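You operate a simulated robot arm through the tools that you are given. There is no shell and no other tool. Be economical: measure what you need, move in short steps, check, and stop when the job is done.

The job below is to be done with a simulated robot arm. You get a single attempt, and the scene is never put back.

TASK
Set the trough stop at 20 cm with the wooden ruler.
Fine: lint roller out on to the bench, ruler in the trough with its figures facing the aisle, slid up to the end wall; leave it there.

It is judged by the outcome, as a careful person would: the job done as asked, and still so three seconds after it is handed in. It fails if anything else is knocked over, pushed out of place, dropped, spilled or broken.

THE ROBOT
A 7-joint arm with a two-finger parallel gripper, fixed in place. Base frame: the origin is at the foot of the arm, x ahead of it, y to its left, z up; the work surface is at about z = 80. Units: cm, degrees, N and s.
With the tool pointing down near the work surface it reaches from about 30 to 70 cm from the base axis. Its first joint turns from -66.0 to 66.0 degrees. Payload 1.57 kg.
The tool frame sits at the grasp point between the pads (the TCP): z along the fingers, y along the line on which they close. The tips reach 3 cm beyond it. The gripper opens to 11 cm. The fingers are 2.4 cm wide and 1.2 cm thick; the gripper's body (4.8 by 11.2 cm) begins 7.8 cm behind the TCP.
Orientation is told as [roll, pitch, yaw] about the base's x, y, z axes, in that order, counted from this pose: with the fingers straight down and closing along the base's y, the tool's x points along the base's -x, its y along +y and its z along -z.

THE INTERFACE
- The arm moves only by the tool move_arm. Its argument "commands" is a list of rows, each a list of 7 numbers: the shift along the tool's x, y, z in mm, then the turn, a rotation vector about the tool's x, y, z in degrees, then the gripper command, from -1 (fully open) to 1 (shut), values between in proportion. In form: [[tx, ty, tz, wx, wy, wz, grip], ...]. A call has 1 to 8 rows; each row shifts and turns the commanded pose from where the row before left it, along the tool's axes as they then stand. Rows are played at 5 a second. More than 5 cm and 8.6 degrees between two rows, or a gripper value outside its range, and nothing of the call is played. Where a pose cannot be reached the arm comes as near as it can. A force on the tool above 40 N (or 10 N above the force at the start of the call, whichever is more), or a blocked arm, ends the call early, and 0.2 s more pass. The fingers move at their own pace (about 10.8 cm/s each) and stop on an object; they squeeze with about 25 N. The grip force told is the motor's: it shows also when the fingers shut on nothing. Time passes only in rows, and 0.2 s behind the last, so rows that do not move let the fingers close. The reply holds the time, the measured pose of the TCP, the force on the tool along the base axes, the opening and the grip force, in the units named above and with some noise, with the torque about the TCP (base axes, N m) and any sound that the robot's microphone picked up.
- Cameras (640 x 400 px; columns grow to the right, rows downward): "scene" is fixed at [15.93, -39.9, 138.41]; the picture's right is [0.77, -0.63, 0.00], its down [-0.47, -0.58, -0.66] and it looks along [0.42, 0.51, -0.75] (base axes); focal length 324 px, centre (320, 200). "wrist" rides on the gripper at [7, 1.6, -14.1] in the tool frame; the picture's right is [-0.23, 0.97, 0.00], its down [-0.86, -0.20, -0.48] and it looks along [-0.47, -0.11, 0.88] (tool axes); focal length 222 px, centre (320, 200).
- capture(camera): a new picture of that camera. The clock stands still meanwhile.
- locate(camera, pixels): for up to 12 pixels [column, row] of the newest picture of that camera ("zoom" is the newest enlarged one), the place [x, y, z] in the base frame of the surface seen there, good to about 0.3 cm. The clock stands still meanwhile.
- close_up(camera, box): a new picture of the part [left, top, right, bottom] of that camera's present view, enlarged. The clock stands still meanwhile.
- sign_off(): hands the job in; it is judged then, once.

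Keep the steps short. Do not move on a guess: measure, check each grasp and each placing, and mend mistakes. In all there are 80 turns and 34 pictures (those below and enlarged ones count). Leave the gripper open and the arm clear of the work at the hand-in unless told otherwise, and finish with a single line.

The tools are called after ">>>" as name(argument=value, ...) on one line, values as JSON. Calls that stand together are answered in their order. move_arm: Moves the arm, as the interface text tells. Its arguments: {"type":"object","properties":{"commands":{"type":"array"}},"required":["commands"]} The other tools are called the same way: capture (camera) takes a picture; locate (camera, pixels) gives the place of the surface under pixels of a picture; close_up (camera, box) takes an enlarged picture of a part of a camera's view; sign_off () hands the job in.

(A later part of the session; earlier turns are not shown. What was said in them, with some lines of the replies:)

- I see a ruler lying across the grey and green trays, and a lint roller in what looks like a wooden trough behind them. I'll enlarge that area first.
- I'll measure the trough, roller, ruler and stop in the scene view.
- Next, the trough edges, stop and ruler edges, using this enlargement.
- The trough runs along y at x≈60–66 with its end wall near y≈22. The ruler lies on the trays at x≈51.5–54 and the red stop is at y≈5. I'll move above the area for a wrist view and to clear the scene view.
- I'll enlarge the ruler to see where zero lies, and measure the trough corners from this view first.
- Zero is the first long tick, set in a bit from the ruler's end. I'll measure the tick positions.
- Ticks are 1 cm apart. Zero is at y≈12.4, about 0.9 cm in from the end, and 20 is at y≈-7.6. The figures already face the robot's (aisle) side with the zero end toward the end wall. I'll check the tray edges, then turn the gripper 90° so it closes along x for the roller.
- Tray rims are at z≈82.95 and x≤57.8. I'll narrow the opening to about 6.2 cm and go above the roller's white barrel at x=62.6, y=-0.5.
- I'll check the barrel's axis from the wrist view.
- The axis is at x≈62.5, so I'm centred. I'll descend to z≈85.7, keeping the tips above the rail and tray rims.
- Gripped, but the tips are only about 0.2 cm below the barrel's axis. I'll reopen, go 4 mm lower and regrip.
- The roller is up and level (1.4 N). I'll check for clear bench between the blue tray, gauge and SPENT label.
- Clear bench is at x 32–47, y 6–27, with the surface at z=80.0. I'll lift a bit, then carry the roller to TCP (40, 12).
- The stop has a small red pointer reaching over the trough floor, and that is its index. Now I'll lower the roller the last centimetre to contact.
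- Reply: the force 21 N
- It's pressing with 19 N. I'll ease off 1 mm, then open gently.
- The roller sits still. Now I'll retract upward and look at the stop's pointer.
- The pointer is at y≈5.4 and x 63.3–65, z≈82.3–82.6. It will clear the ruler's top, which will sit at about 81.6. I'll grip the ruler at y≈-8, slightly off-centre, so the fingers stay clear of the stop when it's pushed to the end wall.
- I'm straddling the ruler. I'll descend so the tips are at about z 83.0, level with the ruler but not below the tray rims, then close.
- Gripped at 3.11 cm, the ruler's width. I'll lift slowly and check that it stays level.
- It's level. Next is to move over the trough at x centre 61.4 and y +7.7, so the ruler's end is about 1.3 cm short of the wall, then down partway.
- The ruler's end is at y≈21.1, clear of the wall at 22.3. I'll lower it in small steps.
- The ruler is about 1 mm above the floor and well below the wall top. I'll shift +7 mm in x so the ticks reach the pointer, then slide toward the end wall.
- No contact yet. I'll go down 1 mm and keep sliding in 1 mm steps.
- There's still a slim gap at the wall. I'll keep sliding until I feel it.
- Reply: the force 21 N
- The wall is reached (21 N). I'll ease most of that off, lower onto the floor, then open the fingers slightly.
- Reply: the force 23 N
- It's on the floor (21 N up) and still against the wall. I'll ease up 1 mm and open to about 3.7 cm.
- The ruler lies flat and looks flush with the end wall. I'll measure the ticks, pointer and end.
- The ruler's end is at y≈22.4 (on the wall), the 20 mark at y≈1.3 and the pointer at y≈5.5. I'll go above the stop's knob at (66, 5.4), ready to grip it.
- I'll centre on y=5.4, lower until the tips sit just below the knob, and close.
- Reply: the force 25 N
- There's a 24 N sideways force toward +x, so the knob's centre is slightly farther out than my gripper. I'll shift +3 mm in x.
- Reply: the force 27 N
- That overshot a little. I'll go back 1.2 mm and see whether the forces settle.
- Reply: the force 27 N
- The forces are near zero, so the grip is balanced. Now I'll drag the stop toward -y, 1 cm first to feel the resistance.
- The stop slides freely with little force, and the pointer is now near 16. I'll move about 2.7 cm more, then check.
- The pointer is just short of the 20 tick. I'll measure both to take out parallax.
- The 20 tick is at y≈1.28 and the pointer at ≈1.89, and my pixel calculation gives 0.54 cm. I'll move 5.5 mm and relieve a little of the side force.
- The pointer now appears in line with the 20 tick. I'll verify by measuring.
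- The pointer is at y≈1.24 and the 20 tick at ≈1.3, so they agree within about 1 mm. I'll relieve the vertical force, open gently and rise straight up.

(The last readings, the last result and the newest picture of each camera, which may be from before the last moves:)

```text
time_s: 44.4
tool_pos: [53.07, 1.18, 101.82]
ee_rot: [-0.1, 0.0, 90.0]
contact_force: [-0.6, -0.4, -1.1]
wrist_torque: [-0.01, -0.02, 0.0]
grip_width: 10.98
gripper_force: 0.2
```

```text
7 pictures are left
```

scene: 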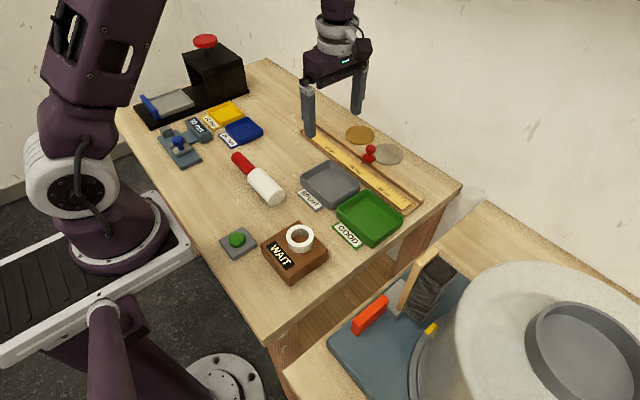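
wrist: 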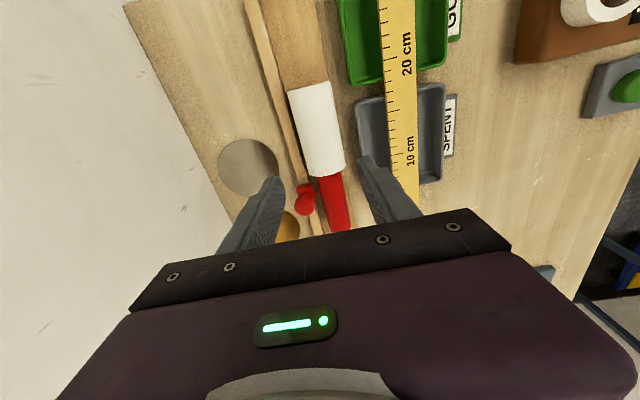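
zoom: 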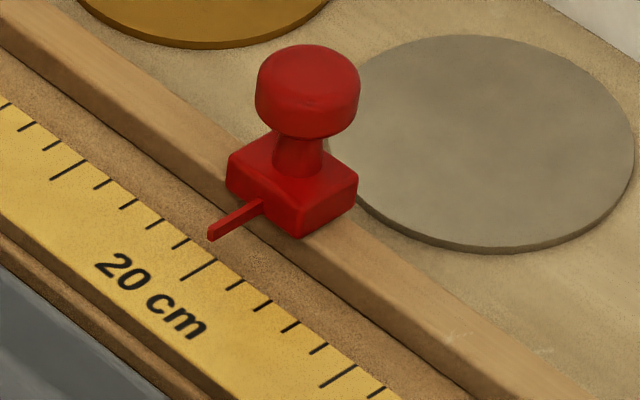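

The stop stayed on 20 and everything else is in place. One last look at the ruler's end against the wall, after moving the arm farther clear.

>>> move_arm(commands=[[0, 45, -20, 0, 0, 0, -1], [0, 45, -20, 0, 0, 0, -1], [0, 0, 0, 0, 0, 0, -1]])

>>> close_up(camera="scene", box=[290, 115, 354, 155])

```text
time_s: 45.2
tool_pos: [43.88, 1.14, 105.95]
ee_rot: [0.0, -0.1, 90.0]
contact_force: [0.8, -0.4, 0.4]
wrist_torque: [-0.01, 0.0, 0.01]
grip_width: 10.98
gripper_force: 0.0
```

```text
10.00 times, centred on (322, 135) of scene
```

zoom: 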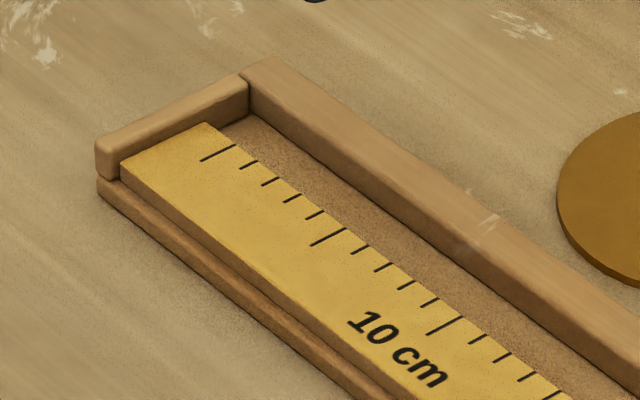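

The ruler is flush with the end wall, its figures face the aisle, and the pointer is at 20. The roller rests on the bench and the arm is clear with the gripper open, so I'm handing in.

>>> sign_off()

```text
The job is handed in.
```

The stop's pointer is set at the ruler's 20 cm mark, to within about 1 mm; the ruler is flush to the end wall with its figures to the robot's side, which I took as the aisle, and the lint roller is on the bench.
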